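You operate a simulated robot arm through the tools that you are given. There is no shell and no other tool. Be economical: measure what you need, move in short steps, check, and stop when the job is done.

Carry out the task below with a simulated two-armed robot. There is one attempt and no reset: what you move stays moved.

Task
Wind the yellow lead onto the grey reel and lock the winder.
Fine: fit the reel on the winder first; the plug goes in its clip; wind the whole lead.

It is judged by the outcome, as a careful person would: the job done as asked, and still so three seconds after it is handed in. It fails if anything else is knocked over, pushed out of place, dropped, spilled or broken.

Robot
Two 7-joint arms with fingered hands on one trunk, on a base that drives. Base frame: it is fixed to the floor where the robot stands at the start and does not move with it; the origin is under the middle of the robot, x ahead of it, y to its left, z up. Readings come in mm, rad, newtons and seconds.
The left shoulder is at the start at [42, 163, 1061], the right one opposite. Places, roughly: blue crank wheel [500, 500, 800]; red lead plug [750, 1250, 750]; winder lock lever [400, 700, 800]; yellow lead plug [750, 1000, 750]. Payload 4 kg a hand.
The tool frame of a hand sits at the grasp point between the pads (the TCP): z along the fingers, y along the line on which they close. The tips reach 36 mm beyond it. Largest opening 124 mm; the body of the gripper starts 42 mm behind the TCP. The gripper is a hand of 4 fingers: y runs from the thumb to the fingers, the wrist lies at [-15, -99, -189] in the tool frame.
Orientation is that of the tool frame in the base frame, as a unit quaternion [x, y, z, w]. With the fingers straight down and the wrist toward the robot, the tool's x, y and z point along [0, 1, 0], [1, 0, 0] and [0, 0, -1] of the base frame.

Tools
- The arms move only by the tool arm_command. It takes "left_targets", "right_targets" or both (then of equal length, played together; a hand with none holds still); each is a list of rows, each a list of 6 numbers: the shift along the tool's x, y, z in mm, then the turn, a rotation vector about the tool's x, y, z in rad. In form: [[dx, dy, dz, ax, ay, az], ...]. A call has 1 to 20 rows; each row shifts and turns the commanded pose from where the row before left it, along the tool's axes as they then stand. Each row takes 0.2 s and may step no farther than 50 mm and 0.15 rad from the row before; otherwise, the whole call is refused. Where a pose cannot be reached the arm comes as near as it can. A force on the tool above 90 N (or 10 N above the force at the start of the call, whichever is more), or a blocked arm, ends the call early, and 0.2 s more pass. In this call time passes only in rows, and 0.2 s behind the last. The reply holds the time, the measured pose of the TCP, the force on the tool along the base axes, the opening and the grip force, in the units named above and with some noise, with the torque about the TCP (base axes, N m) and any sound that the robot's microphone picked up.
- Cameras (640 x 400 px; columns grow to the right, rows downward): "scene" is now at [137.1, 50.8, 1294.2]; the picture's right is [0.53, -0.84, -0.08], its down [-0.48, -0.22, -0.85] and it looks along [0.70, 0.49, -0.52] (base axes); focal length 222 px, centre (320, 200). "left" rides on the left gripper at [-75, -86, -123] in its tool frame; the picture's right is [-0.70, -0.34, 0.63], its down [0.64, -0.68, 0.35] and it looks along [0.32, 0.65, 0.69] (tool axes); focal length 275 px, centre (320, 200). "right" rides on the right gripper at [75, -86, -123] in its tool frame; the picture's right is [-0.70, 0.34, -0.63], its down [-0.65, -0.68, 0.35] and it looks along [-0.32, 0.65, 0.69] (tool axes); focal length 275 px, centre (320, 200). There is no depth. A picture from a camera that has moved, and an enlarged one, comes with that camera's place and axes in the base frame and with its lens.
- capture(camera): a new picture of that camera. The clock stands still meanwhile.
- lift_body(by): slides the trunk up (or, below 0, down) by that many mm; the arms and the scene camera ride with it, the base frame stays. It gives what a move gives, with no picture.
- base_move(legs): drives the robot by 1 to 6 legs, each [ahead, left, turn to the left] in mm, mm and rad, along the robot's own axes; the way and the turn of a leg run together, so that a leg with both is an arc; at most 1500 mm and 3.142 rad a leg. The arms and the cameras ride along, it lands a little off, and it stops where it bumps. It gives what a move gives.
- curl_fingers(index, middle, ring, thumb_bend, thumb_turn, hand): sets how far each is bent, from 0 (flat) to 1 (curled in); at 0.3 the hand is open as for a grip, at 0.7 the pads meet at the TCP. One left out holds its place. A second passes; each finger stops where it meets its share of the squeeze, and holds until it gets a number again. It is the only way to open and close the hand. It gives what a move gives, with no picture; readings hold the bend of each and the force on the fingers (four entries, about 0 where the hand has none), thumb and palm. thumb_turn goes from beside the hand (0) to across from the fingers (1), as for a grip.
- pan_tilt(pan, tilt): turns the head with the scene camera to pan (to the left, within 1.501 rad either way) and tilt (down, from -0.506 to 1.204), counted from straight ahead of the robot. It gives what a move gives.
- close_up(camera, box): a new picture of the part [left, top, right, bottom] of that camera's present view, enlarged. The clock stands still meanwhile.
- close_job(): hands the job in; it is judged then, once.

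Go step by step. Nothing tells you exact positions but the pictures and the camera data: compare them with the known pose of the tool, close in by small moves and look again before you grip or let go. The budget is 120 turns and 108 pictures, counting those below and the enlarged ones. Unless the task says otherwise, let go and move clear before handing in, and close with one line.

The tools are called after "Emit:" as a command line: name --argument value ..., lists and objects as JSON in quotes. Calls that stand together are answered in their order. arm_command: Moves the arms, as the interface text tells. Its arguments: {"type":"object","properties":{"left_targets":{"type":"array","items":{"type":"array","items":{"type":"number"}}},"right_targets":{"type":"array","items":{"type":"array","items":{"type":"number"}}}},"required":[]} The other tools are called the same way: lift_body (by) slides the trunk up or down; curl_fingers (index, middle, ring, thumb_bend, thumb_turn, hand) moves the fingers one by one; base_move (legs) drives the base; pan_tilt (pan, tilt) turns the head that bears the scene camera; capture (camera) takes a picture; close_up (camera, box) takes an enlarged picture of a part of a camera's view; close_job () hands the job in.

At the start:

```text
clock: 0.0
left_eef_pos: [543.5, 706.2, 1124.5]
left_ee_rot: [0.707, 0.708, 0.0, -0.001]
left_contact_force: [0.9, 0.1, -0.3]
left_moment: [-0.03, -0.03, 0.01]
left_grip_width: 123.5
left_finger_force: 0.1
left_shape: jaw
left_bend: [0.3, 0.3, 0.3, 0.3, 0.98]
left_finger forces: [0.1, 0.0, 0.0, 0.0, 0.1, 0.0]
right_eef_pos: [697.4, 55.8, 1196.6]
right_ee_rot: [0.707, 0.707, -0.001, -0.001]
right_contact_force: [-0.5, 0.1, -1.2]
right_moment: [-0.01, -0.02, -0.01]
right_grip_width: 123.2
right_finger_force: 0.1
right_shape: jaw
right_bend: [0.3, 0.3, 0.3, 0.3, 0.98]
right_finger forces: [0.0, 0.0, 0.1, 0.0, 0.0, 0.0]
trunk travel left (down, up): [-225.0, 253.0]
robot x, y, heading: [1.5, 1.1, -0.001]
head pan, tilt: [0.564, 0.421]
```

scene: 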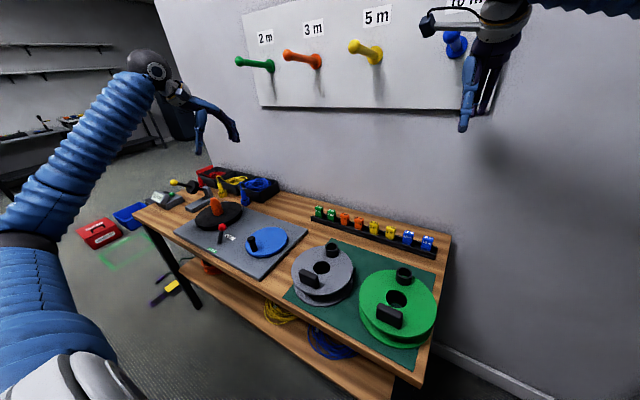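
right: 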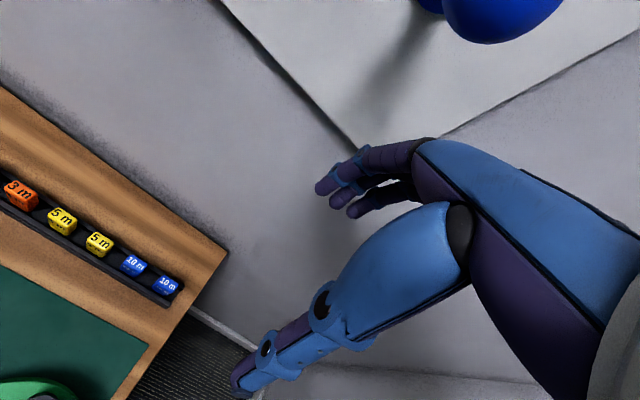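
left: 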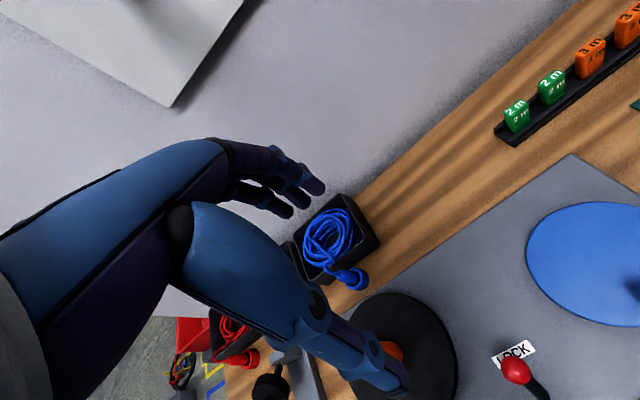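

I see a bench with a winder (black spindle plate with orange hub, blue crank wheel, red-knobbed lock lever), grey and green reels on a green mat, and lead trays at the far left. I'll take enlarged looks first.

Emit:
close_up --camera "scene" --box '[130, 150, 320, 290]'

Emit:
close_up --camera "scene" --box '[270, 190, 460, 370]'

```text
2.86 times, centred on (225, 220) of scene
camera zoom: at [137.1, 50.8, 1294.2], right [0.53, -0.84, -0.08], down [-0.48, -0.22, -0.85], along [0.7, 0.49, -0.52], focal length 635 px, centre (591, 143)
```

zoom: 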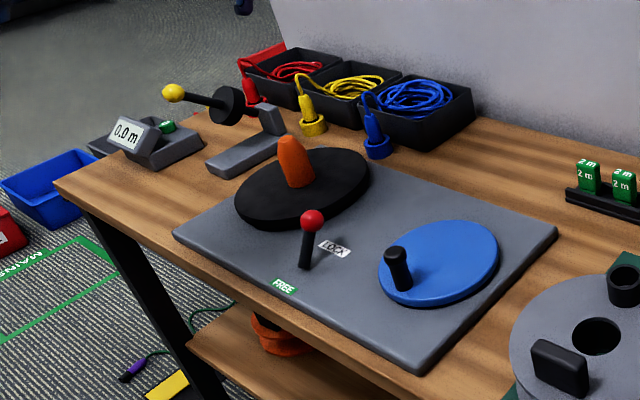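

```text
2.22 times, centred on (365, 280) of scene
camera zoom: at [137.1, 50.8, 1294.2], right [0.53, -0.84, -0.08], down [-0.48, -0.22, -0.85], along [0.7, 0.49, -0.52], focal length 494 px, centre (220, 22)
```

zoom: 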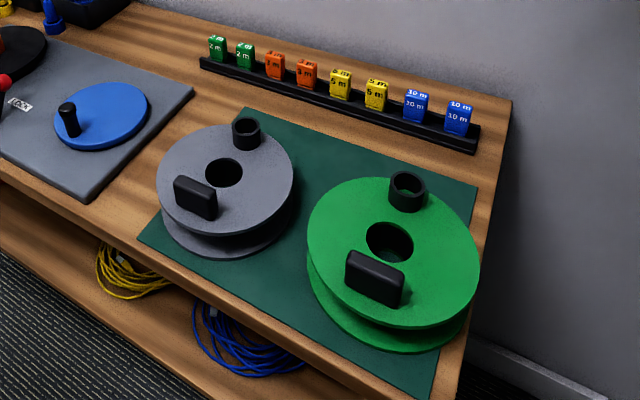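

The lever appears to lean toward LOCK; the grey reel's handle seems to be near [420, 300, ~860], its thin side along x, which suits the left hand. I'll back the base off a little for reach, then bring the left hand above the reel and look.

Emit:
base_move --legs '[[-100, 0, 0]]'

Emit:
pan_tilt --pan 0.75 --tilt 0.75

Emit:
arm_command --left_targets '[[-45, 0, 0, 0, 0, 0], [-45, 0, 0, 0, 0, 0], [-45, 0, 0, 0, 0, 0], [-45, 0, 0, 0, 0, 0], [-45, 0, 0, 0, 0, 0], [-45, 0, 0, 0, 0, 0], [-45, 0, 0, 0, 0, 0], [-45, 0, 0, 0, 0, 0], [-45, 0, 0, 0, 0, 0]]'

Emit:
capture --camera "scene"

Emit:
capture --camera "left"

```text
clock: 1.1
left_eef_pos: [440.0, 707.4, 1124.8]
left_ee_rot: [0.707, 0.708, 0.0, 0.0]
left_contact_force: [-0.3, -0.2, 0.0]
left_moment: [-0.03, -0.02, 0.03]
left_grip_width: 123.7
left_finger_force: 0.1
left_shape: jaw
left_bend: [0.3, 0.3, 0.3, 0.3, 0.98]
left_finger forces: [0.0, 0.0, 0.1, 0.0, 0.0, 0.0]
right_eef_pos: [594.1, 57.0, 1196.6]
right_ee_rot: [0.707, 0.707, 0.001, 0.0]
right_contact_force: [0.3, 0.2, -0.3]
right_moment: [0.01, -0.02, -0.01]
right_grip_width: 123.6
right_finger_force: 0.0
right_shape: jaw
right_bend: [0.3, 0.3, 0.3, 0.3, 0.98]
right_finger forces: [0.1, 0.0, 0.0, 0.0, 0.0, 0.0]
trunk travel left (down, up): [-225.0, 253.0]
robot x, y, heading: [-103.2, 0.1, 0.001]
head pan, tilt: [0.564, 0.421]
```

```text
clock: 2.0
left_eef_pos: [440.9, 707.6, 1122.5]
left_ee_rot: [0.707, 0.708, 0.0, 0.0]
left_contact_force: [-0.4, 0.7, 0.0]
left_moment: [-0.02, 0.0, -0.01]
left_grip_width: 123.7
left_finger_force: 0.0
left_shape: jaw
left_bend: [0.3, 0.3, 0.3, 0.3, 0.98]
left_finger forces: [0.0, 0.0, 0.0, 0.1, 0.0, 0.0]
right_eef_pos: [596.0, 57.5, 1196.3]
right_ee_rot: [0.706, 0.708, 0.0, 0.0]
right_contact_force: [-0.2, 0.3, -1.2]
right_moment: [-0.01, -0.03, -0.01]
right_grip_width: 123.6
right_finger_force: 0.1
right_shape: jaw
right_bend: [0.3, 0.3, 0.3, 0.3, 0.98]
right_finger forces: [0.0, 0.0, 0.0, 0.0, 0.1, 0.1]
trunk travel left (down, up): [-225.0, 253.0]
robot x, y, heading: [-98.7, 2.0, -0.0]
head pan, tilt: [0.75, 0.75]
```

```text
clock: 4.0
left_eef_pos: [441.2, 298.6, 1130.0]
left_ee_rot: [0.707, 0.708, 0.0, -0.001]
left_contact_force: [0.1, -0.7, 0.0]
left_moment: [-0.02, -0.01, 0.02]
left_grip_width: 123.8
left_finger_force: 0.1
left_shape: jaw
left_bend: [0.3, 0.3, 0.3, 0.3, 0.98]
left_finger forces: [0.0, 0.0, 0.0, 0.0, 0.0, 0.0]
right_eef_pos: [596.3, 56.2, 1196.6]
right_ee_rot: [0.706, 0.708, 0.0, -0.001]
right_contact_force: [1.0, -0.4, 0.3]
right_moment: [0.01, -0.03, 0.02]
right_grip_width: 123.9
right_finger_force: 0.2
right_shape: jaw
right_bend: [0.3, 0.3, 0.3, 0.3, 0.98]
right_finger forces: [0.0, 0.0, 0.0, 0.0, 0.1, 0.1]
trunk travel left (down, up): [-225.0, 253.0]
robot x, y, heading: [-98.4, -1.8, 0.003]
head pan, tilt: [0.75, 0.75]
```

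```text
102 pictures are left
camera scene: at [14.8, 56.3, 1268.1], right [0.68, -0.73, -0.11], down [-0.6, -0.47, -0.65], along [0.42, 0.5, -0.76], focal length 222 px, centre (320, 200)
```

scene: 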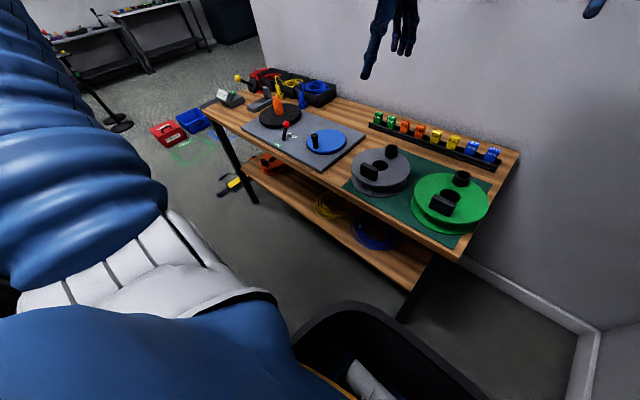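

```text
101 pictures are left
camera left: at [356.2, 223.2, 1250.9], right [-0.34, -0.7, -0.63], down [-0.68, 0.64, -0.34], along [0.65, 0.32, -0.69], focal length 275 px, centre (320, 200)
```

left: 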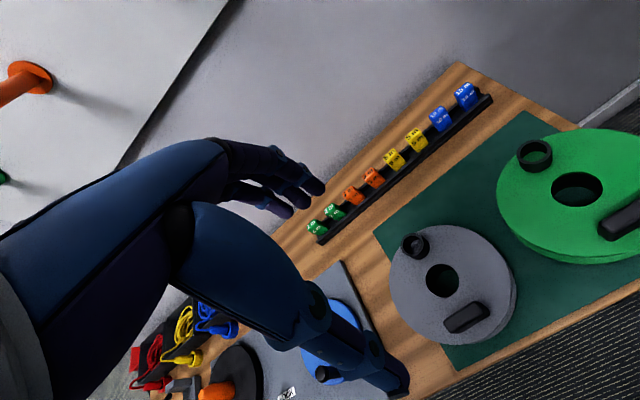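

Triangulating: reel hole about [477, 303, 820] (flange top), handle top about [414, 294, 868]. I descend partway above the handle and look again.

Emit:
arm_command --left_targets '[[0, -13, 45, 0, 0, 0], [-3, -13, 45, 0, 0, 0], [0, 0, 45, 0, 0, 0], [0, 0, 35, 0, 0, 0]]'

Emit:
capture --camera "left"

Emit:
close_up --camera "scene" --box '[330, 60, 490, 240]'

```text
clock: 5.0
left_eef_pos: [414.6, 302.4, 957.6]
left_ee_rot: [0.707, 0.708, -0.001, 0.0]
left_contact_force: [0.6, 0.4, 0.1]
left_moment: [0.01, 0.02, -0.01]
left_grip_width: 123.4
left_finger_force: 0.0
left_shape: jaw
left_bend: [0.3, 0.3, 0.3, 0.3, 0.98]
left_finger forces: [0.1, 0.0, 0.0, 0.0, 0.1, 0.0]
right_eef_pos: [596.5, 57.7, 1196.3]
right_ee_rot: [0.706, 0.708, 0.0, -0.001]
right_contact_force: [0.7, 0.7, -0.5]
right_moment: [-0.01, 0.01, 0.01]
right_grip_width: 123.9
right_finger_force: 0.1
right_shape: jaw
right_bend: [0.3, 0.3, 0.3, 0.3, 0.98]
right_finger forces: [0.1, 0.0, 0.0, 0.0, 0.1, 0.0]
trunk travel left (down, up): [-225.0, 253.0]
robot x, y, heading: [-101.9, 2.1, 0.002]
head pan, tilt: [0.75, 0.75]
```

```text
100 pictures are left
camera left: at [329.5, 226.6, 1079.5], right [-0.34, -0.7, -0.63], down [-0.68, 0.64, -0.35], along [0.65, 0.32, -0.69], focal length 275 px, centre (320, 200)
```

left: 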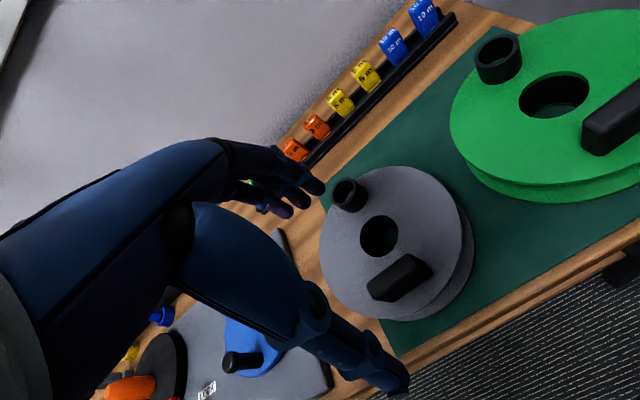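

```text
2.22 times, centred on (410, 150) of scene
camera zoom: at [15.2, 58.3, 1267.9], right [0.68, -0.73, -0.1], down [-0.6, -0.47, -0.65], along [0.42, 0.5, -0.76], focal length 494 px, centre (120, 311)
```

zoom: 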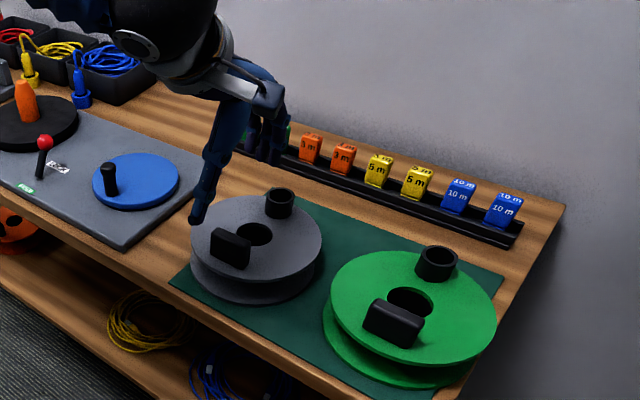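

Handle top is about [415, 296, 853] with the hole at [473, 302, 820]; its long side runs along y. I partly close the hand and go down to just above it.

Emit:
curl_fingers --hand "left" --index 0.45 --middle 0.45 --ring 0.45 --thumb_bend 0.45

Emit:
arm_command --left_targets '[[-3, 0, 40, 0, 0, 0], [-3, 0, 40, 0, 0, 0]]'

Emit:
capture --camera "left"

Emit:
close_up --camera "scene" --box '[330, 110, 450, 210]'

```text
clock: 6.0
left_eef_pos: [414.2, 301.0, 958.1]
left_ee_rot: [0.707, 0.708, 0.0, 0.0]
left_contact_force: [-0.1, 0.2, -0.5]
left_moment: [-0.02, 0.03, -0.01]
left_grip_width: 78.0
left_finger_force: 0.1
left_shape: fingers
left_bend: [0.45, 0.45, 0.45, 0.45, 0.98]
left_finger forces: [0.0, 0.1, 0.0, 0.0, 0.0, 0.0]
right_eef_pos: [596.7, 56.5, 1196.0]
right_ee_rot: [0.706, 0.708, 0.0, 0.0]
right_contact_force: [-0.3, -0.4, -0.5]
right_moment: [-0.03, 0.0, 0.0]
right_grip_width: 123.7
right_finger_force: 0.0
right_shape: jaw
right_bend: [0.3, 0.3, 0.3, 0.3, 0.98]
right_finger forces: [0.1, 0.1, 0.0, 0.0, 0.0, 0.0]
trunk travel left (down, up): [-225.0, 253.0]
robot x, y, heading: [-98.5, -2.5, 0.002]
head pan, tilt: [0.75, 0.75]
```

```text
clock: 6.6
left_eef_pos: [417.4, 296.0, 874.5]
left_ee_rot: [0.706, 0.708, -0.001, -0.002]
left_contact_force: [-0.3, -1.2, -0.5]
left_moment: [0.01, 0.0, 0.02]
left_grip_width: 77.9
left_finger_force: 0.1
left_shape: fingers
left_bend: [0.45, 0.45, 0.45, 0.45, 0.98]
left_finger forces: [0.1, 0.0, 0.0, 0.0, 0.1, 0.1]
left hand out of reach, approached as far as the arm can: row 2
right_eef_pos: [597.4, 57.7, 1194.7]
right_ee_rot: [0.707, 0.708, -0.001, -0.001]
right_contact_force: [0.3, 0.3, -0.4]
right_moment: [0.0, -0.01, 0.01]
right_grip_width: 123.5
right_finger_force: 0.1
right_shape: jaw
right_bend: [0.3, 0.3, 0.3, 0.3, 0.98]
right_finger forces: [0.1, 0.1, 0.0, 0.1, 0.0, 0.0]
trunk travel left (down, up): [-225.0, 253.0]
robot x, y, heading: [-103.8, 3.2, -0.001]
head pan, tilt: [0.75, 0.75]
```

```text
98 pictures are left
camera left: at [331.5, 220.5, 996.8], right [-0.34, -0.7, -0.63], down [-0.68, 0.64, -0.34], along [0.65, 0.32, -0.69], focal length 275 px, centre (320, 200)
```

left: 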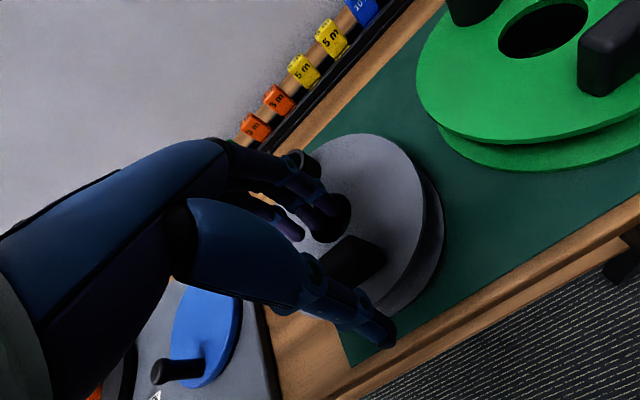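

```text
4.00 times, centred on (390, 160) of scene
camera zoom: at [15.2, 57.9, 1267.9], right [0.68, -0.73, -0.1], down [-0.6, -0.47, -0.65], along [0.42, 0.5, -0.76], focal length 889 px, centre (40, 360)
```

zoom: 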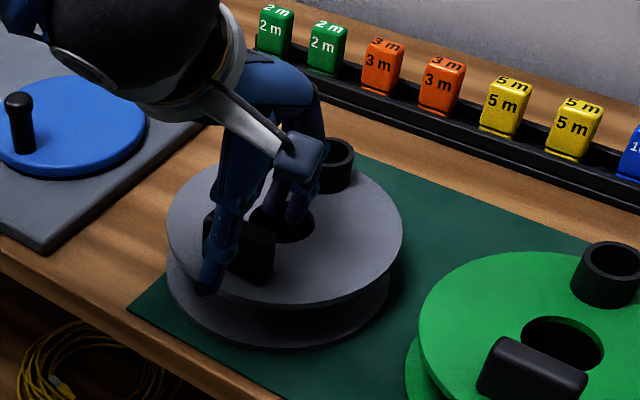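

The handle sits between thumb and fingers, but the arm is at its low limit, so I lower with the trunk instead.

Emit:
lift_body --by -15

Emit:
close_up --camera "left" --box '[220, 120, 460, 360]'

```text
clock: 7.2
left_eef_pos: [420.0, 293.6, 859.2]
left_ee_rot: [0.706, 0.708, 0.0, 0.0]
left_contact_force: [0.0, -0.1, 0.6]
left_moment: [-0.02, 0.02, -0.01]
left_grip_width: 77.4
left_finger_force: 0.1
left_shape: fingers
left_bend: [0.45, 0.45, 0.45, 0.45, 0.98]
left_finger forces: [0.0, 0.0, 0.0, 0.0, 0.0, 0.0]
right_eef_pos: [595.5, 57.5, 1181.7]
right_ee_rot: [0.706, 0.708, 0.001, 0.0]
right_contact_force: [-0.2, -0.2, 0.0]
right_moment: [0.03, -0.06, -0.02]
right_grip_width: 123.7
right_finger_force: 0.1
right_shape: jaw
right_bend: [0.3, 0.3, 0.3, 0.3, 0.98]
right_finger forces: [0.0, 0.0, 0.0, 0.0, 0.0, 0.0]
trunk travel left (down, up): [-210.0, 268.0]
robot x, y, heading: [-97.7, -1.9, 0.006]
head pan, tilt: [0.75, 0.75]
```

```text
1.67 times, centred on (340, 240) of left
camera zoom: at [334.7, 218.0, 980.9], right [-0.34, -0.7, -0.63], down [-0.68, 0.64, -0.35], along [0.65, 0.32, -0.69], focal length 459 px, centre (287, 133)
```

zoom: 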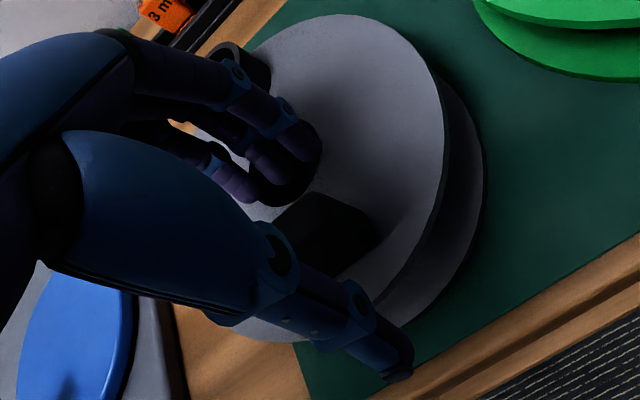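

Emit:
curl_fingers --hand "left" --index 0.54 --middle 0.54 --ring 0.54 --thumb_bend 0.54

Emit:
lift_body --by -6

Emit:
close_up --camera "left" --box '[220, 120, 460, 360]'

Emit:
close_up --camera "scene" --box '[350, 130, 430, 200]'

```text
clock: 8.2
left_eef_pos: [421.1, 294.4, 859.5]
left_ee_rot: [0.707, 0.707, 0.0, 0.0]
left_contact_force: [0.4, -0.7, -0.1]
left_moment: [0.04, 0.01, 0.01]
left_grip_width: 49.9
left_finger_force: 0.1
left_shape: fingers
left_bend: [0.54, 0.54, 0.54, 0.54, 0.98]
left_finger forces: [0.1, 0.0, 0.0, 0.0, 0.1, 0.0]
right_eef_pos: [595.6, 57.4, 1182.2]
right_ee_rot: [0.707, 0.708, 0.0, 0.0]
right_contact_force: [0.3, 0.5, -0.2]
right_moment: [-0.01, 0.0, 0.03]
right_grip_width: 123.7
right_finger_force: 0.0
right_shape: jaw
right_bend: [0.3, 0.3, 0.3, 0.3, 0.98]
right_finger forces: [0.0, 0.0, 0.1, 0.1, 0.0, 0.1]
trunk travel left (down, up): [-210.0, 268.0]
robot x, y, heading: [-100.0, 2.9, 0.004]
head pan, tilt: [0.75, 0.75]
```

```text
clock: 8.7
left_eef_pos: [421.7, 294.4, 854.2]
left_ee_rot: [0.707, 0.707, 0.0, 0.001]
left_contact_force: [3.3, 0.3, 28.6]
left_moment: [-0.12, -1.08, 0.01]
left_grip_width: 49.1
left_finger_force: 14.3
left_shape: fingers
left_bend: [0.53, 0.54, 0.54, 0.54, 0.98]
left_finger forces: [22.5, 6.4, 0.0, 0.0, 0.0, 0.0]
right_eef_pos: [594.4, 56.9, 1176.1]
right_ee_rot: [0.707, 0.707, 0.0, 0.001]
right_contact_force: [0.0, -0.8, 0.9]
right_moment: [-0.03, 0.02, -0.02]
right_grip_width: 123.4
right_finger_force: 0.0
right_shape: jaw
right_bend: [0.3, 0.3, 0.3, 0.3, 0.98]
right_finger forces: [0.0, 0.1, 0.0, 0.0, 0.1, 0.0]
trunk travel left (down, up): [-204.0, 274.0]
robot x, y, heading: [-101.0, -0.7, 0.001]
head pan, tilt: [0.75, 0.75]
```

```text
1.67 times, centred on (340, 240) of left
camera zoom: at [336.2, 218.0, 977.0], right [-0.34, -0.7, -0.63], down [-0.68, 0.64, -0.35], along [0.65, 0.32, -0.69], focal length 459 px, centre (287, 133)
```

zoom: 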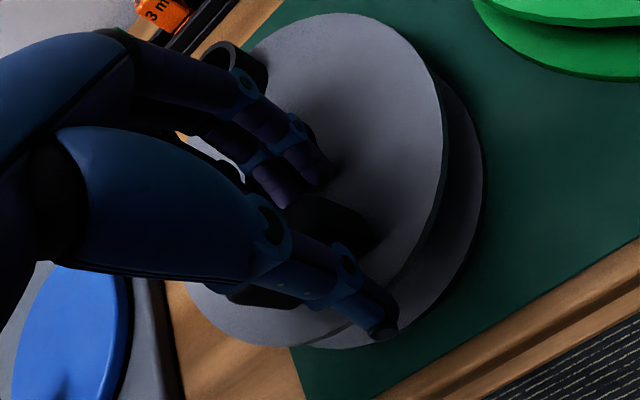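

```text
5.71 times, centred on (390, 165) of scene
camera zoom: at [23.8, 57.5, 1244.0], right [0.67, -0.73, -0.12], down [-0.62, -0.47, -0.63], along [0.4, 0.5, -0.77], focal length 1270 px, centre (-80, 400)
```

zoom: 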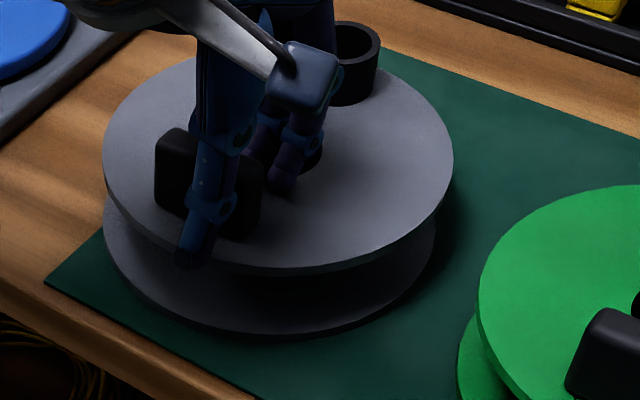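

The index touched the flange (28 N), so this is the bottom; I raise a hair and close on the handle.

Emit:
lift_body --by 3

Emit:
curl_fingers --hand "left" --index 0.75 --middle 0.75 --ring 0.75 --thumb_bend 0.75

Emit:
close_up --camera "left" --box '[220, 120, 460, 360]'

```text
clock: 9.3
left_eef_pos: [420.8, 294.3, 856.6]
left_ee_rot: [0.707, 0.708, -0.001, -0.001]
left_contact_force: [2.3, 1.5, 19.0]
left_moment: [-0.07, -0.67, 0.04]
left_grip_width: 49.8
left_finger_force: 9.1
left_shape: fingers
left_bend: [0.53, 0.54, 0.54, 0.54, 0.98]
left_finger forces: [14.4, 4.3, 0.0, 0.0, 0.0, 0.1]
right_eef_pos: [594.8, 56.5, 1178.6]
right_ee_rot: [0.706, 0.708, 0.0, 0.0]
right_contact_force: [-0.6, 0.2, -0.1]
right_moment: [-0.04, 0.0, 0.02]
right_grip_width: 123.7
right_finger_force: 0.0
right_shape: jaw
right_bend: [0.3, 0.3, 0.3, 0.3, 0.98]
right_finger forces: [0.0, 0.0, 0.0, 0.1, 0.0, 0.0]
trunk travel left (down, up): [-207.0, 271.0]
robot x, y, heading: [-99.6, 1.0, 0.006]
head pan, tilt: [0.75, 0.75]
```

```text
clock: 10.3
left_eef_pos: [421.0, 293.3, 856.8]
left_ee_rot: [0.706, 0.708, -0.002, -0.001]
left_contact_force: [-1.6, -2.6, 3.6]
left_moment: [-0.25, -0.55, -0.49]
left_grip_width: 24.3
left_finger_force: 27.4
left_shape: fingers
left_bend: [0.64, 0.65, 0.66, 0.62, 0.97]
left_finger forces: [8.5, 8.9, 8.8, 0.0, 28.8, 0.0]
right_eef_pos: [595.7, 57.2, 1178.8]
right_ee_rot: [0.707, 0.707, 0.0, 0.0]
right_contact_force: [0.3, 0.6, 0.8]
right_moment: [0.0, 0.01, -0.01]
right_grip_width: 123.6
right_finger_force: 0.0
right_shape: jaw
right_bend: [0.3, 0.3, 0.3, 0.3, 0.98]
right_finger forces: [0.0, 0.0, 0.0, 0.1, 0.0, 0.0]
trunk travel left (down, up): [-207.0, 271.0]
robot x, y, heading: [-99.4, 2.6, 0.007]
head pan, tilt: [0.75, 0.75]
```

```text
1.67 times, centred on (340, 240) of left
camera zoom: at [336.4, 218.3, 977.8], right [-0.34, -0.7, -0.63], down [-0.68, 0.64, -0.34], along [0.65, 0.32, -0.69], focal length 459 px, centre (287, 133)
```

zoom: 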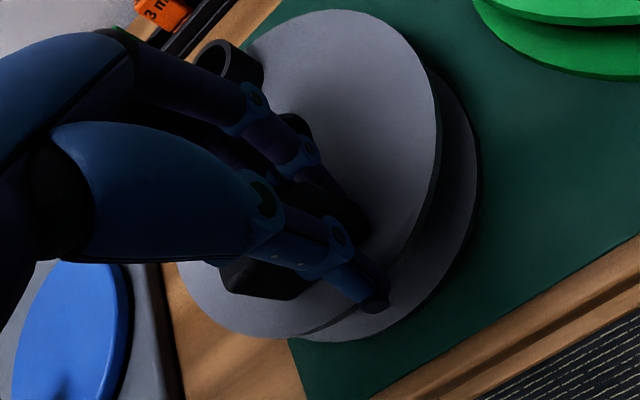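

All four digits grip the handle at 24 mm. I lift with the trunk and check for slipping or tilt.

Emit:
lift_body --by 40

Emit:
close_up --camera "scene" --box '[340, 110, 480, 220]'

Emit:
capture --camera "left"

```text
clock: 11.1
left_eef_pos: [423.9, 292.3, 895.0]
left_ee_rot: [0.706, 0.708, -0.002, -0.003]
left_contact_force: [0.9, -0.6, -1.8]
left_moment: [-0.08, 0.11, -0.02]
left_grip_width: 21.3
left_finger_force: 23.2
left_shape: fingers
left_bend: [0.64, 0.67, 0.71, 0.65, 0.93]
left_finger forces: [12.1, 5.9, 3.5, 0.1, 25.4, 0.0]
right_eef_pos: [600.2, 56.2, 1215.5]
right_ee_rot: [0.706, 0.708, 0.0, -0.002]
right_contact_force: [0.4, -0.4, 0.2]
right_moment: [0.01, -0.03, 0.0]
right_grip_width: 123.6
right_finger_force: 0.0
right_shape: jaw
right_bend: [0.3, 0.3, 0.3, 0.3, 0.98]
right_finger forces: [0.1, 0.0, 0.0, 0.0, 0.0, 0.0]
trunk travel left (down, up): [-247.0, 231.0]
robot x, y, heading: [-102.9, -0.8, -0.001]
head pan, tilt: [0.75, 0.75]
```

```text
3.64 times, centred on (410, 165) of scene
camera zoom: at [8.2, 56.8, 1292.8], right [0.68, -0.73, -0.09], down [-0.59, -0.47, -0.66], along [0.44, 0.5, -0.75], focal length 808 px, centre (-7, 327)
```

zoom: 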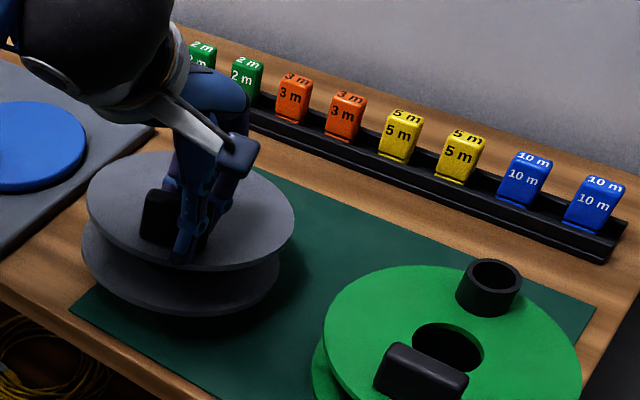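

```text
91 pictures are left
camera left: at [339.6, 218.0, 1016.1], right [-0.34, -0.7, -0.63], down [-0.69, 0.64, -0.34], along [0.64, 0.32, -0.7], focal length 275 px, centre (320, 200)
```

left: 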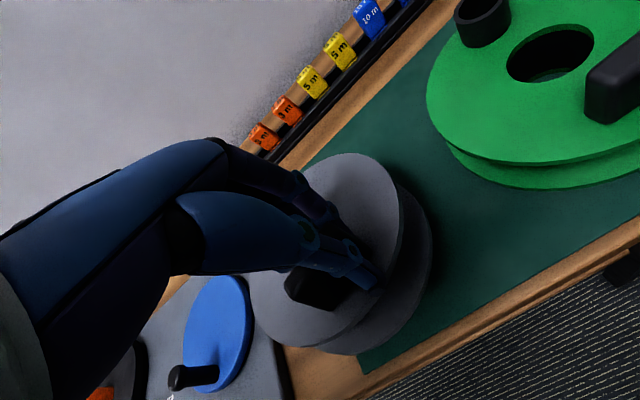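

The reel is off the mat (about 2 N), perhaps slightly turned in the grip. I raise it clear of everything on the bench and inspect it.

Emit:
lift_body --by 140

Emit:
capture --camera "scene"

Emit:
capture --camera "left"

```text
clock: 12.1
left_eef_pos: [424.9, 291.6, 977.6]
left_ee_rot: [0.706, 0.708, -0.001, -0.004]
left_contact_force: [0.7, 0.4, -3.6]
left_moment: [-0.06, 0.16, 0.03]
left_grip_width: 21.1
left_finger_force: 23.6
left_shape: fingers
left_bend: [0.64, 0.67, 0.71, 0.65, 0.93]
left_finger forces: [12.0, 5.8, 3.3, 0.0, 25.6, 0.0]
right_eef_pos: [611.8, 52.8, 1172.3]
right_ee_rot: [0.704, 0.704, -0.065, -0.069]
right_contact_force: [0.2, 0.0, 0.2]
right_moment: [0.02, 0.01, 0.0]
right_grip_width: 123.9
right_finger_force: 0.1
right_shape: jaw
right_bend: [0.3, 0.3, 0.3, 0.3, 0.98]
right_finger forces: [0.0, 0.1, 0.0, 0.0, 0.0, 0.0]
trunk travel left (down, up): [-326.0, 152.0]
robot x, y, heading: [-98.8, -2.0, -0.001]
head pan, tilt: [0.75, 0.75]
stopped: the arm was blocked; the commanded pose is now the measured one
```

```text
90 pictures are left
camera scene: at [-21.3, 53.1, 1381.9], right [0.68, -0.73, -0.04], down [-0.54, -0.46, -0.7], along [0.49, 0.5, -0.71], focal length 222 px, centre (320, 200)
```

scene: 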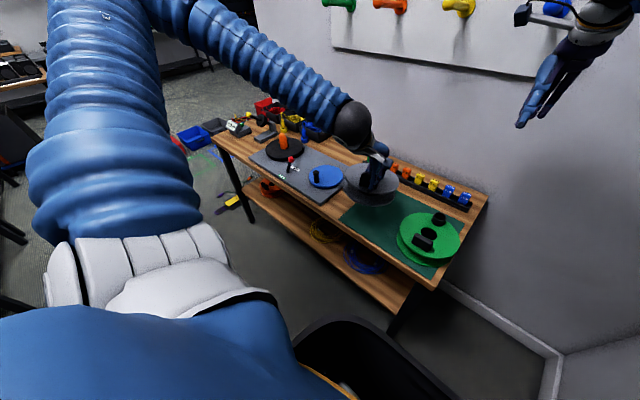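

```text
89 pictures are left
camera left: at [339.9, 214.8, 1098.4], right [-0.34, -0.69, -0.63], down [-0.68, 0.65, -0.34], along [0.64, 0.32, -0.7], focal length 275 px, centre (320, 200)
```

left: 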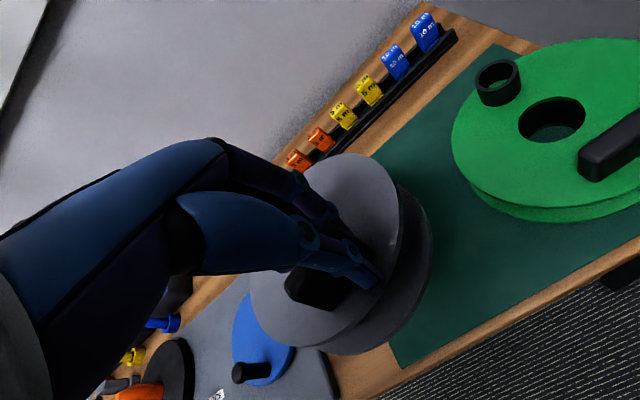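

The reel hangs fine, but the trunk rise was blocked by the right arm (near the wall pegs). I pull the right hand back and down, away from the wall.

Emit:
arm_command --right_targets '[[0, -30, 15, 0, 0, 0], [0, -40, 15, 0, 0, 0], [0, -40, 10, 0, 0, 0], [0, -40, 0, 0, 0, 0]]'

Emit:
capture --camera "right"

Emit:
capture --camera "scene"

```text
clock: 13.1
left_eef_pos: [425.7, 303.4, 967.8]
left_ee_rot: [0.706, 0.708, -0.007, -0.002]
left_contact_force: [-0.5, -0.4, -2.7]
left_moment: [-0.08, 0.12, 0.01]
left_grip_width: 20.9
left_finger_force: 23.1
left_shape: fingers
left_bend: [0.64, 0.67, 0.71, 0.65, 0.93]
left_finger forces: [11.9, 5.7, 3.4, 0.0, 25.7, 0.0]
right_eef_pos: [454.9, 69.2, 1149.9]
right_ee_rot: [0.701, 0.706, -0.074, -0.069]
right_contact_force: [-0.1, 0.2, 1.0]
right_moment: [-0.01, 0.02, -0.01]
right_grip_width: 124.0
right_finger_force: 0.0
right_shape: jaw
right_bend: [0.3, 0.3, 0.3, 0.3, 0.98]
right_finger forces: [0.1, 0.0, 0.0, 0.0, 0.1, 0.0]
trunk travel left (down, up): [-326.0, 152.0]
robot x, y, heading: [-102.9, 0.5, -0.0]
head pan, tilt: [0.75, 0.75]
```

```text
88 pictures are left
camera right: at [395.7, 145.2, 1285.4], right [0.46, -0.69, 0.56], down [-0.73, -0.65, -0.2], along [0.5, -0.32, -0.81], focal length 275 px, centre (320, 200)
```

right: 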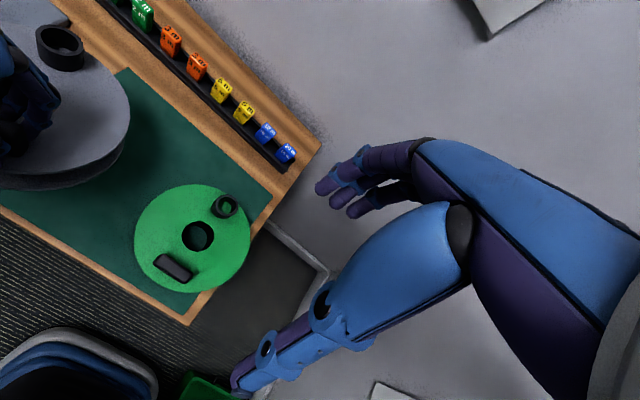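

```text
87 pictures are left
camera scene: at [-17.7, 68.2, 1377.4], right [0.68, -0.73, -0.04], down [-0.54, -0.47, -0.69], along [0.49, 0.5, -0.72], focal length 222 px, centre (320, 200)
```

scene: 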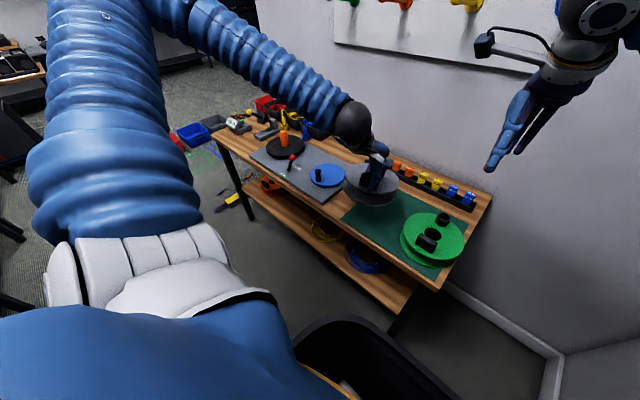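

The right arm is clear now. I raise the reel further, then drive left toward the winder.

Emit:
arm_command --left_targets '[[0, 0, -40, 0, 0, 0], [0, 0, -40, 0, 0, 0]]'

Emit:
base_move --legs '[[-60, 0, 0], [0, 430, 0]]'

Emit:
capture --camera "scene"

Emit:
capture --camera "right"

Emit:
capture --camera "left"

```text
clock: 13.7
left_eef_pos: [425.8, 299.9, 1051.1]
left_ee_rot: [0.706, 0.708, -0.006, 0.0]
left_contact_force: [-0.2, -0.1, -1.8]
left_moment: [-0.05, 0.1, -0.03]
left_grip_width: 20.9
left_finger_force: 23.3
left_shape: fingers
left_bend: [0.64, 0.67, 0.71, 0.65, 0.93]
left_finger forces: [12.1, 5.7, 3.2, 0.0, 26.2, 0.0]
right_eef_pos: [453.8, 69.4, 1149.2]
right_ee_rot: [0.701, 0.706, -0.075, -0.07]
right_contact_force: [-0.3, -0.2, 0.0]
right_moment: [0.01, 0.0, 0.02]
right_grip_width: 123.6
right_finger_force: 0.1
right_shape: jaw
right_bend: [0.3, 0.3, 0.3, 0.3, 0.98]
right_finger forces: [0.1, 0.1, 0.1, 0.2, 0.0, 0.0]
trunk travel left (down, up): [-326.0, 152.0]
robot x, y, heading: [-105.9, 3.6, 0.004]
head pan, tilt: [0.75, 0.75]
```

```text
clock: 16.8
left_eef_pos: [356.0, 707.6, 1057.1]
left_ee_rot: [0.704, 0.71, -0.002, 0.0]
left_contact_force: [0.4, -0.4, -2.2]
left_moment: [-0.06, 0.12, -0.03]
left_grip_width: 20.8
left_finger_force: 23.1
left_shape: fingers
left_bend: [0.64, 0.67, 0.71, 0.65, 0.93]
left_finger forces: [11.9, 5.6, 3.4, 0.0, 26.1, 0.0]
right_eef_pos: [387.3, 474.5, 1163.7]
right_ee_rot: [0.702, 0.707, -0.063, -0.063]
right_contact_force: [0.2, 0.1, -0.5]
right_moment: [0.0, 0.03, -0.01]
right_grip_width: 123.8
right_finger_force: 0.0
right_shape: jaw
right_bend: [0.3, 0.3, 0.3, 0.3, 0.98]
right_finger forces: [0.0, 0.0, 0.0, 0.1, 0.1, 0.0]
trunk travel left (down, up): [-326.0, 152.0]
robot x, y, heading: [-163.0, 406.5, 0.004]
head pan, tilt: [0.75, 0.75]
```

```text
86 pictures are left
camera scene: at [-88.3, 471.2, 1380.1], right [0.69, -0.73, -0.04], down [-0.54, -0.47, -0.7], along [0.49, 0.5, -0.71], focal length 222 px, centre (320, 200)
```

scene: 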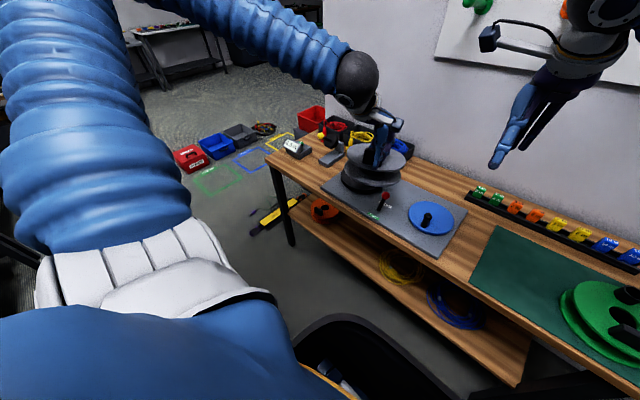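

```text
85 pictures are left
camera right: at [326.0, 547.6, 1299.3], right [0.45, -0.69, 0.56], down [-0.73, -0.65, -0.22], along [0.52, -0.31, -0.8], focal length 275 px, centre (320, 200)
```

right: 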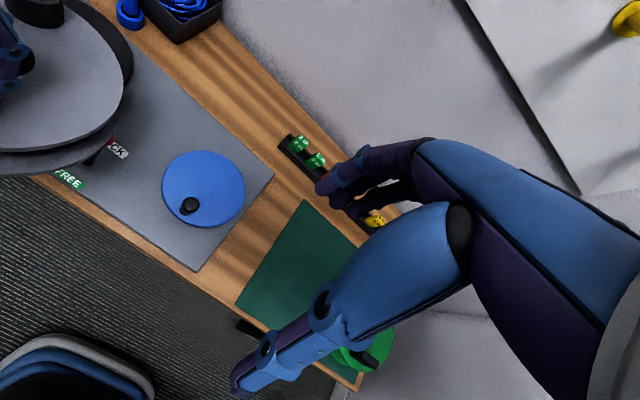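

```text
84 pictures are left
camera left: at [272.2, 631.6, 1179.2], right [-0.33, -0.7, -0.63], down [-0.69, 0.64, -0.35], along [0.65, 0.32, -0.69], focal length 275 px, centre (320, 200)
```

left: 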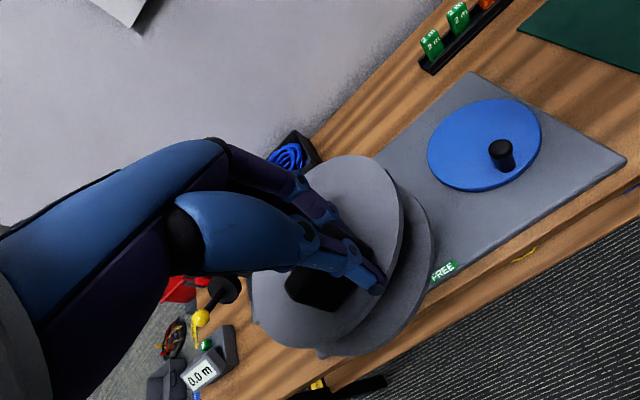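

The reel hides the spindle from the head. I shift the reel to the right for a moment to measure the spindle.

Emit:
arm_command --left_targets '[[-45, 0, 0, 0, 0, 0], [-45, 0, 0, 0, 0, 0], [-45, 0, 0, 0, 0, 0], [-35, 0, 0, 0, 0, 0]]'

Emit:
close_up --camera "scene" --box '[260, 100, 480, 270]'

Emit:
capture --camera "left"

```text
clock: 17.8
left_eef_pos: [360.1, 537.4, 1056.6]
left_ee_rot: [0.705, 0.709, -0.002, -0.001]
left_contact_force: [-0.8, -1.1, -2.3]
left_moment: [-0.09, 0.13, -0.05]
left_grip_width: 20.6
left_finger_force: 22.6
left_shape: fingers
left_bend: [0.64, 0.67, 0.71, 0.65, 0.93]
left_finger forces: [11.4, 5.5, 3.6, 0.1, 25.2, 0.0]
right_eef_pos: [389.1, 473.1, 1163.6]
right_ee_rot: [0.702, 0.707, -0.064, -0.063]
right_contact_force: [-0.2, 0.5, -0.4]
right_moment: [-0.04, 0.02, -0.01]
right_grip_width: 123.9
right_finger_force: 0.0
right_shape: jaw
right_bend: [0.3, 0.3, 0.3, 0.3, 0.98]
right_finger forces: [0.1, 0.0, 0.1, 0.0, 0.1, 0.0]
trunk travel left (down, up): [-326.0, 152.0]
robot x, y, heading: [-161.4, 410.5, 0.006]
head pan, tilt: [0.75, 0.75]
```

```text
2.35 times, centred on (370, 185) of scene
camera zoom: at [-87.6, 470.5, 1380.0], right [0.69, -0.73, -0.04], down [-0.54, -0.47, -0.7], along [0.49, 0.5, -0.71], focal length 523 px, centre (202, 235)
```

zoom: 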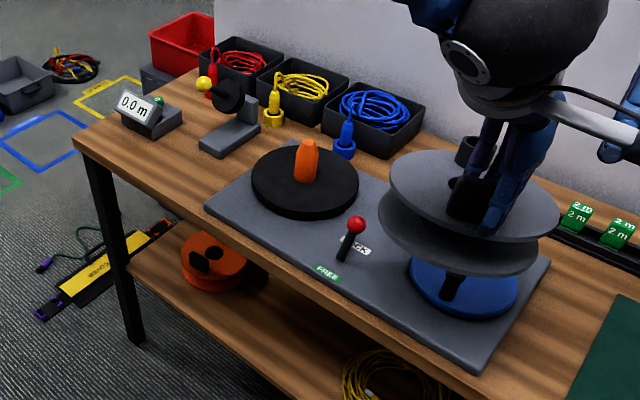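

```text
82 pictures are left
camera left: at [275.8, 460.6, 1178.6], right [-0.33, -0.7, -0.63], down [-0.69, 0.64, -0.34], along [0.64, 0.32, -0.69], focal length 275 px, centre (320, 200)
```

left: 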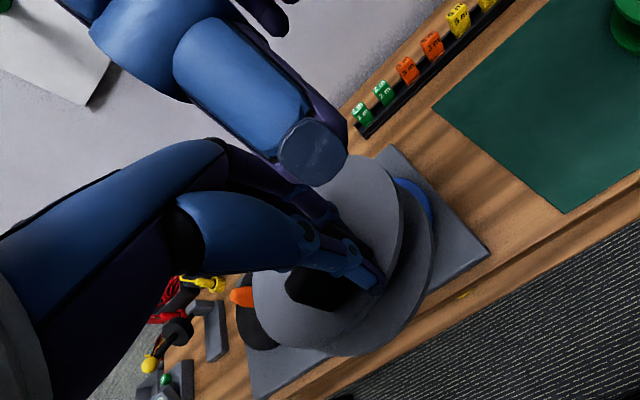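

Spindle axis ≈ [535, 841], tip z ≈ 870, disc top ≈ 795. Now I need the reel's attitude in the hand, so I take close-ups.

Emit:
close_up --camera "left" --box '[220, 120, 460, 360]'

Emit:
close_up --camera "scene" --box '[410, 140, 510, 220]'

Emit:
capture --camera "right"

```text
1.67 times, centred on (340, 240) of left
camera zoom: at [275.8, 460.6, 1178.6], right [-0.33, -0.7, -0.63], down [-0.69, 0.64, -0.34], along [0.64, 0.32, -0.69], focal length 459 px, centre (287, 133)
```

zoom: 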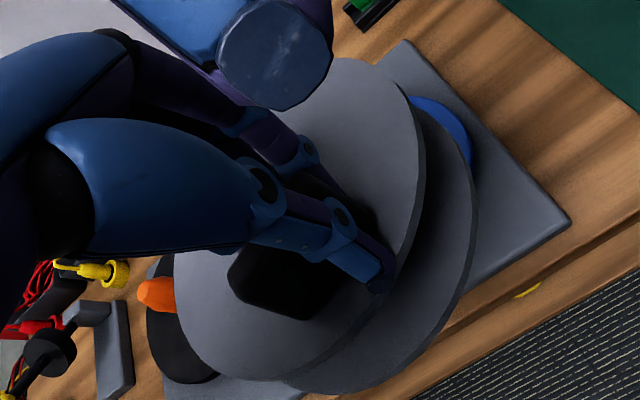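

```text
5.00 times, centred on (460, 180) of scene
camera zoom: at [-87.6, 470.5, 1380.0], right [0.69, -0.73, -0.04], down [-0.54, -0.47, -0.7], along [0.49, 0.5, -0.71], focal length 1111 px, centre (-380, 300)
```

zoom: 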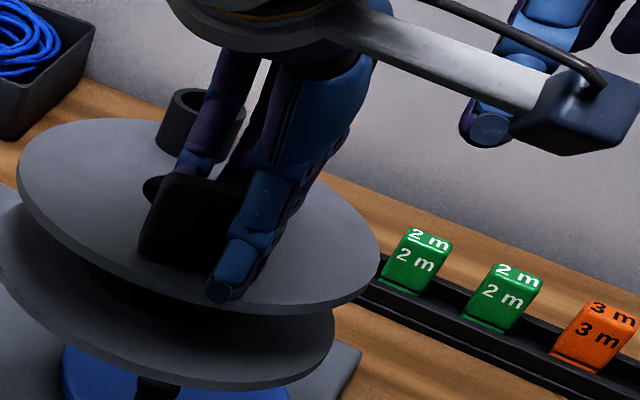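

```text
79 pictures are left
camera right: at [326.7, 547.1, 1298.9], right [0.45, -0.69, 0.56], down [-0.73, -0.65, -0.22], along [0.52, -0.31, -0.8], focal length 275 px, centre (320, 200)
```

right: 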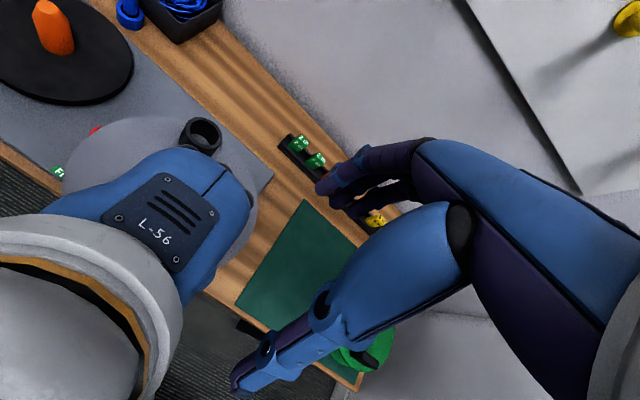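

The reel has sagged in the hand: roughly 0.3 rad down at the far side and 0.16 down on the right. I rotate the hand to level it and move the reel away from the right hand.

Emit:
arm_command --left_targets '[[45, 0, 0, -0.1, -0.05, 0], [45, 0, 0, -0.1, -0.05, 0], [20, 0, 0, -0.1, -0.05, 0]]'

Emit:
close_up --camera "scene" --box '[340, 110, 480, 210]'

Emit:
capture --camera "right"

```text
clock: 18.6
left_eef_pos: [386.1, 648.7, 1056.2]
left_ee_rot: [0.696, 0.699, 0.052, 0.157]
left_contact_force: [0.3, -0.9, -2.7]
left_moment: [-0.01, 0.12, -0.04]
left_grip_width: 20.8
left_finger_force: 23.5
left_shape: fingers
left_bend: [0.64, 0.67, 0.71, 0.65, 0.93]
left_finger forces: [11.5, 5.2, 3.1, 0.1, 26.1, 0.0]
left hand out of reach, approached as far as the arm can: row 2, 3
right_eef_pos: [387.3, 472.0, 1163.2]
right_ee_rot: [0.702, 0.706, -0.062, -0.063]
right_contact_force: [0.1, 0.3, 1.1]
right_moment: [0.03, 0.01, -0.02]
right_grip_width: 123.7
right_finger_force: 0.1
right_shape: jaw
right_bend: [0.3, 0.3, 0.3, 0.3, 0.98]
right_finger forces: [0.0, 0.0, 0.0, 0.0, 0.0, 0.1]
trunk travel left (down, up): [-326.0, 152.0]
robot x, y, heading: [-166.2, 416.1, 0.009]
head pan, tilt: [0.75, 0.75]
```

```text
4.00 times, centred on (410, 160) of scene
camera zoom: at [-88.5, 471.0, 1380.1], right [0.69, -0.73, -0.04], down [-0.54, -0.47, -0.7], along [0.49, 0.5, -0.71], focal length 889 px, centre (-40, 360)
```

zoom: 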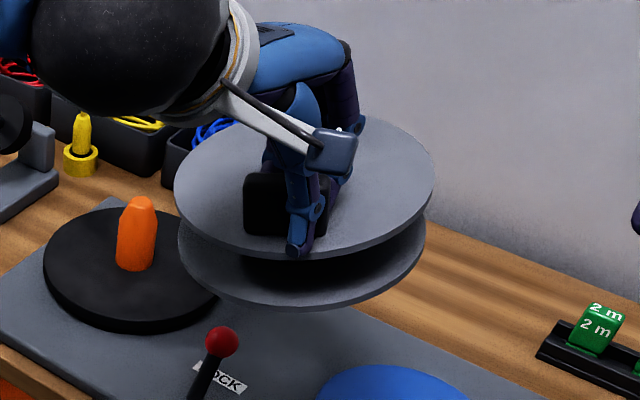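

```text
77 pictures are left
camera right: at [325.9, 547.1, 1299.4], right [0.45, -0.69, 0.56], down [-0.73, -0.65, -0.22], along [0.52, -0.31, -0.8], focal length 275 px, centre (320, 200)
```

right: 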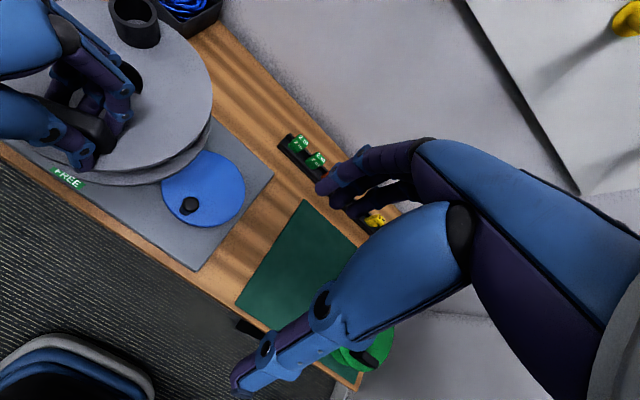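

The reel now looks level (ellipse axis horizontal, ratio as expected), with its centre about [452, 667, 1011]. I drive to bring it over the spindle, staying high.

Emit:
base_move --legs '[[80, 175, 0]]'

Emit:
close_up --camera "scene" --box '[300, 90, 480, 230]'

Emit:
capture --camera "right"

Emit:
capture --camera "left"

```text
clock: 20.2
left_eef_pos: [465.7, 817.5, 1056.2]
left_ee_rot: [0.697, 0.698, 0.05, 0.158]
left_contact_force: [-0.4, 0.1, -2.5]
left_moment: [-0.1, 0.14, -0.01]
left_grip_width: 20.5
left_finger_force: 23.3
left_shape: fingers
left_bend: [0.64, 0.67, 0.71, 0.65, 0.93]
left_finger forces: [11.4, 5.4, 3.1, 0.2, 26.0, 0.1]
right_eef_pos: [466.7, 641.1, 1163.7]
right_ee_rot: [0.704, 0.705, -0.063, -0.061]
right_contact_force: [-0.4, 0.5, 0.3]
right_moment: [-0.02, 0.03, 0.0]
right_grip_width: 123.8
right_finger_force: 0.1
right_shape: jaw
right_bend: [0.3, 0.3, 0.3, 0.3, 0.98]
right_finger forces: [0.0, 0.0, 0.0, 0.0, 0.1, 0.1]
trunk travel left (down, up): [-326.0, 152.0]
robot x, y, heading: [-85.7, 585.0, 0.005]
head pan, tilt: [0.75, 0.75]
```

```text
2.86 times, centred on (390, 160) of scene
camera zoom: at [-9.0, 642.6, 1380.1], right [0.68, -0.73, -0.04], down [-0.54, -0.47, -0.7], along [0.49, 0.5, -0.71], focal length 635 px, centre (120, 314)
```

zoom: 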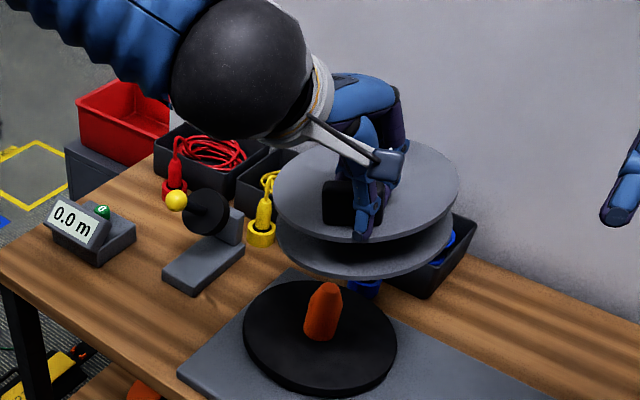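

```text
75 pictures are left
camera right: at [405.6, 716.9, 1299.1], right [0.45, -0.69, 0.56], down [-0.73, -0.65, -0.22], along [0.52, -0.32, -0.8], focal length 275 px, centre (320, 200)
```

right: 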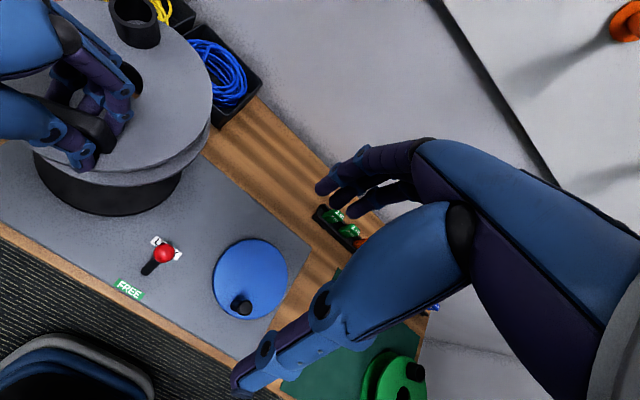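

```text
74 pictures are left
camera left: at [347.3, 758.7, 1156.8], right [-0.15, -0.79, -0.59], down [-0.54, 0.57, -0.62], along [0.83, 0.22, -0.51], focal length 275 px, centre (320, 200)
```

left: 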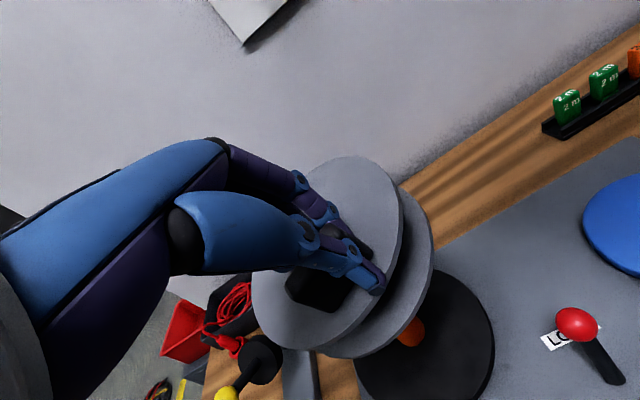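

Reel centre ≈ [532, 836], spindle ≈ [531, 842], so I am nearly aligned. I make a small lowering move first to see how the arm follows, as it had reported a reach limit.

Emit:
arm_command --left_targets '[[8, -6, 18, 0, 0, 0]]'

```text
clock: 20.6
left_eef_pos: [466.2, 821.6, 1035.9]
left_ee_rot: [0.697, 0.698, 0.051, 0.157]
left_contact_force: [-0.5, -0.3, -3.1]
left_moment: [-0.06, 0.19, 0.01]
left_grip_width: 20.7
left_finger_force: 23.0
left_shape: fingers
left_bend: [0.64, 0.67, 0.71, 0.65, 0.93]
left_finger forces: [11.4, 5.4, 3.2, 0.0, 26.1, 0.0]
right_eef_pos: [466.4, 640.5, 1164.3]
right_ee_rot: [0.704, 0.705, -0.063, -0.063]
right_contact_force: [-0.3, -0.7, 0.8]
right_moment: [0.03, -0.02, 0.02]
right_grip_width: 123.7
right_finger_force: 0.0
right_shape: jaw
right_bend: [0.3, 0.3, 0.3, 0.3, 0.98]
right_finger forces: [0.0, 0.0, 0.0, 0.1, 0.0, 0.0]
trunk travel left (down, up): [-326.0, 152.0]
robot x, y, heading: [-89.7, 583.8, -0.0]
head pan, tilt: [0.75, 0.75]
```

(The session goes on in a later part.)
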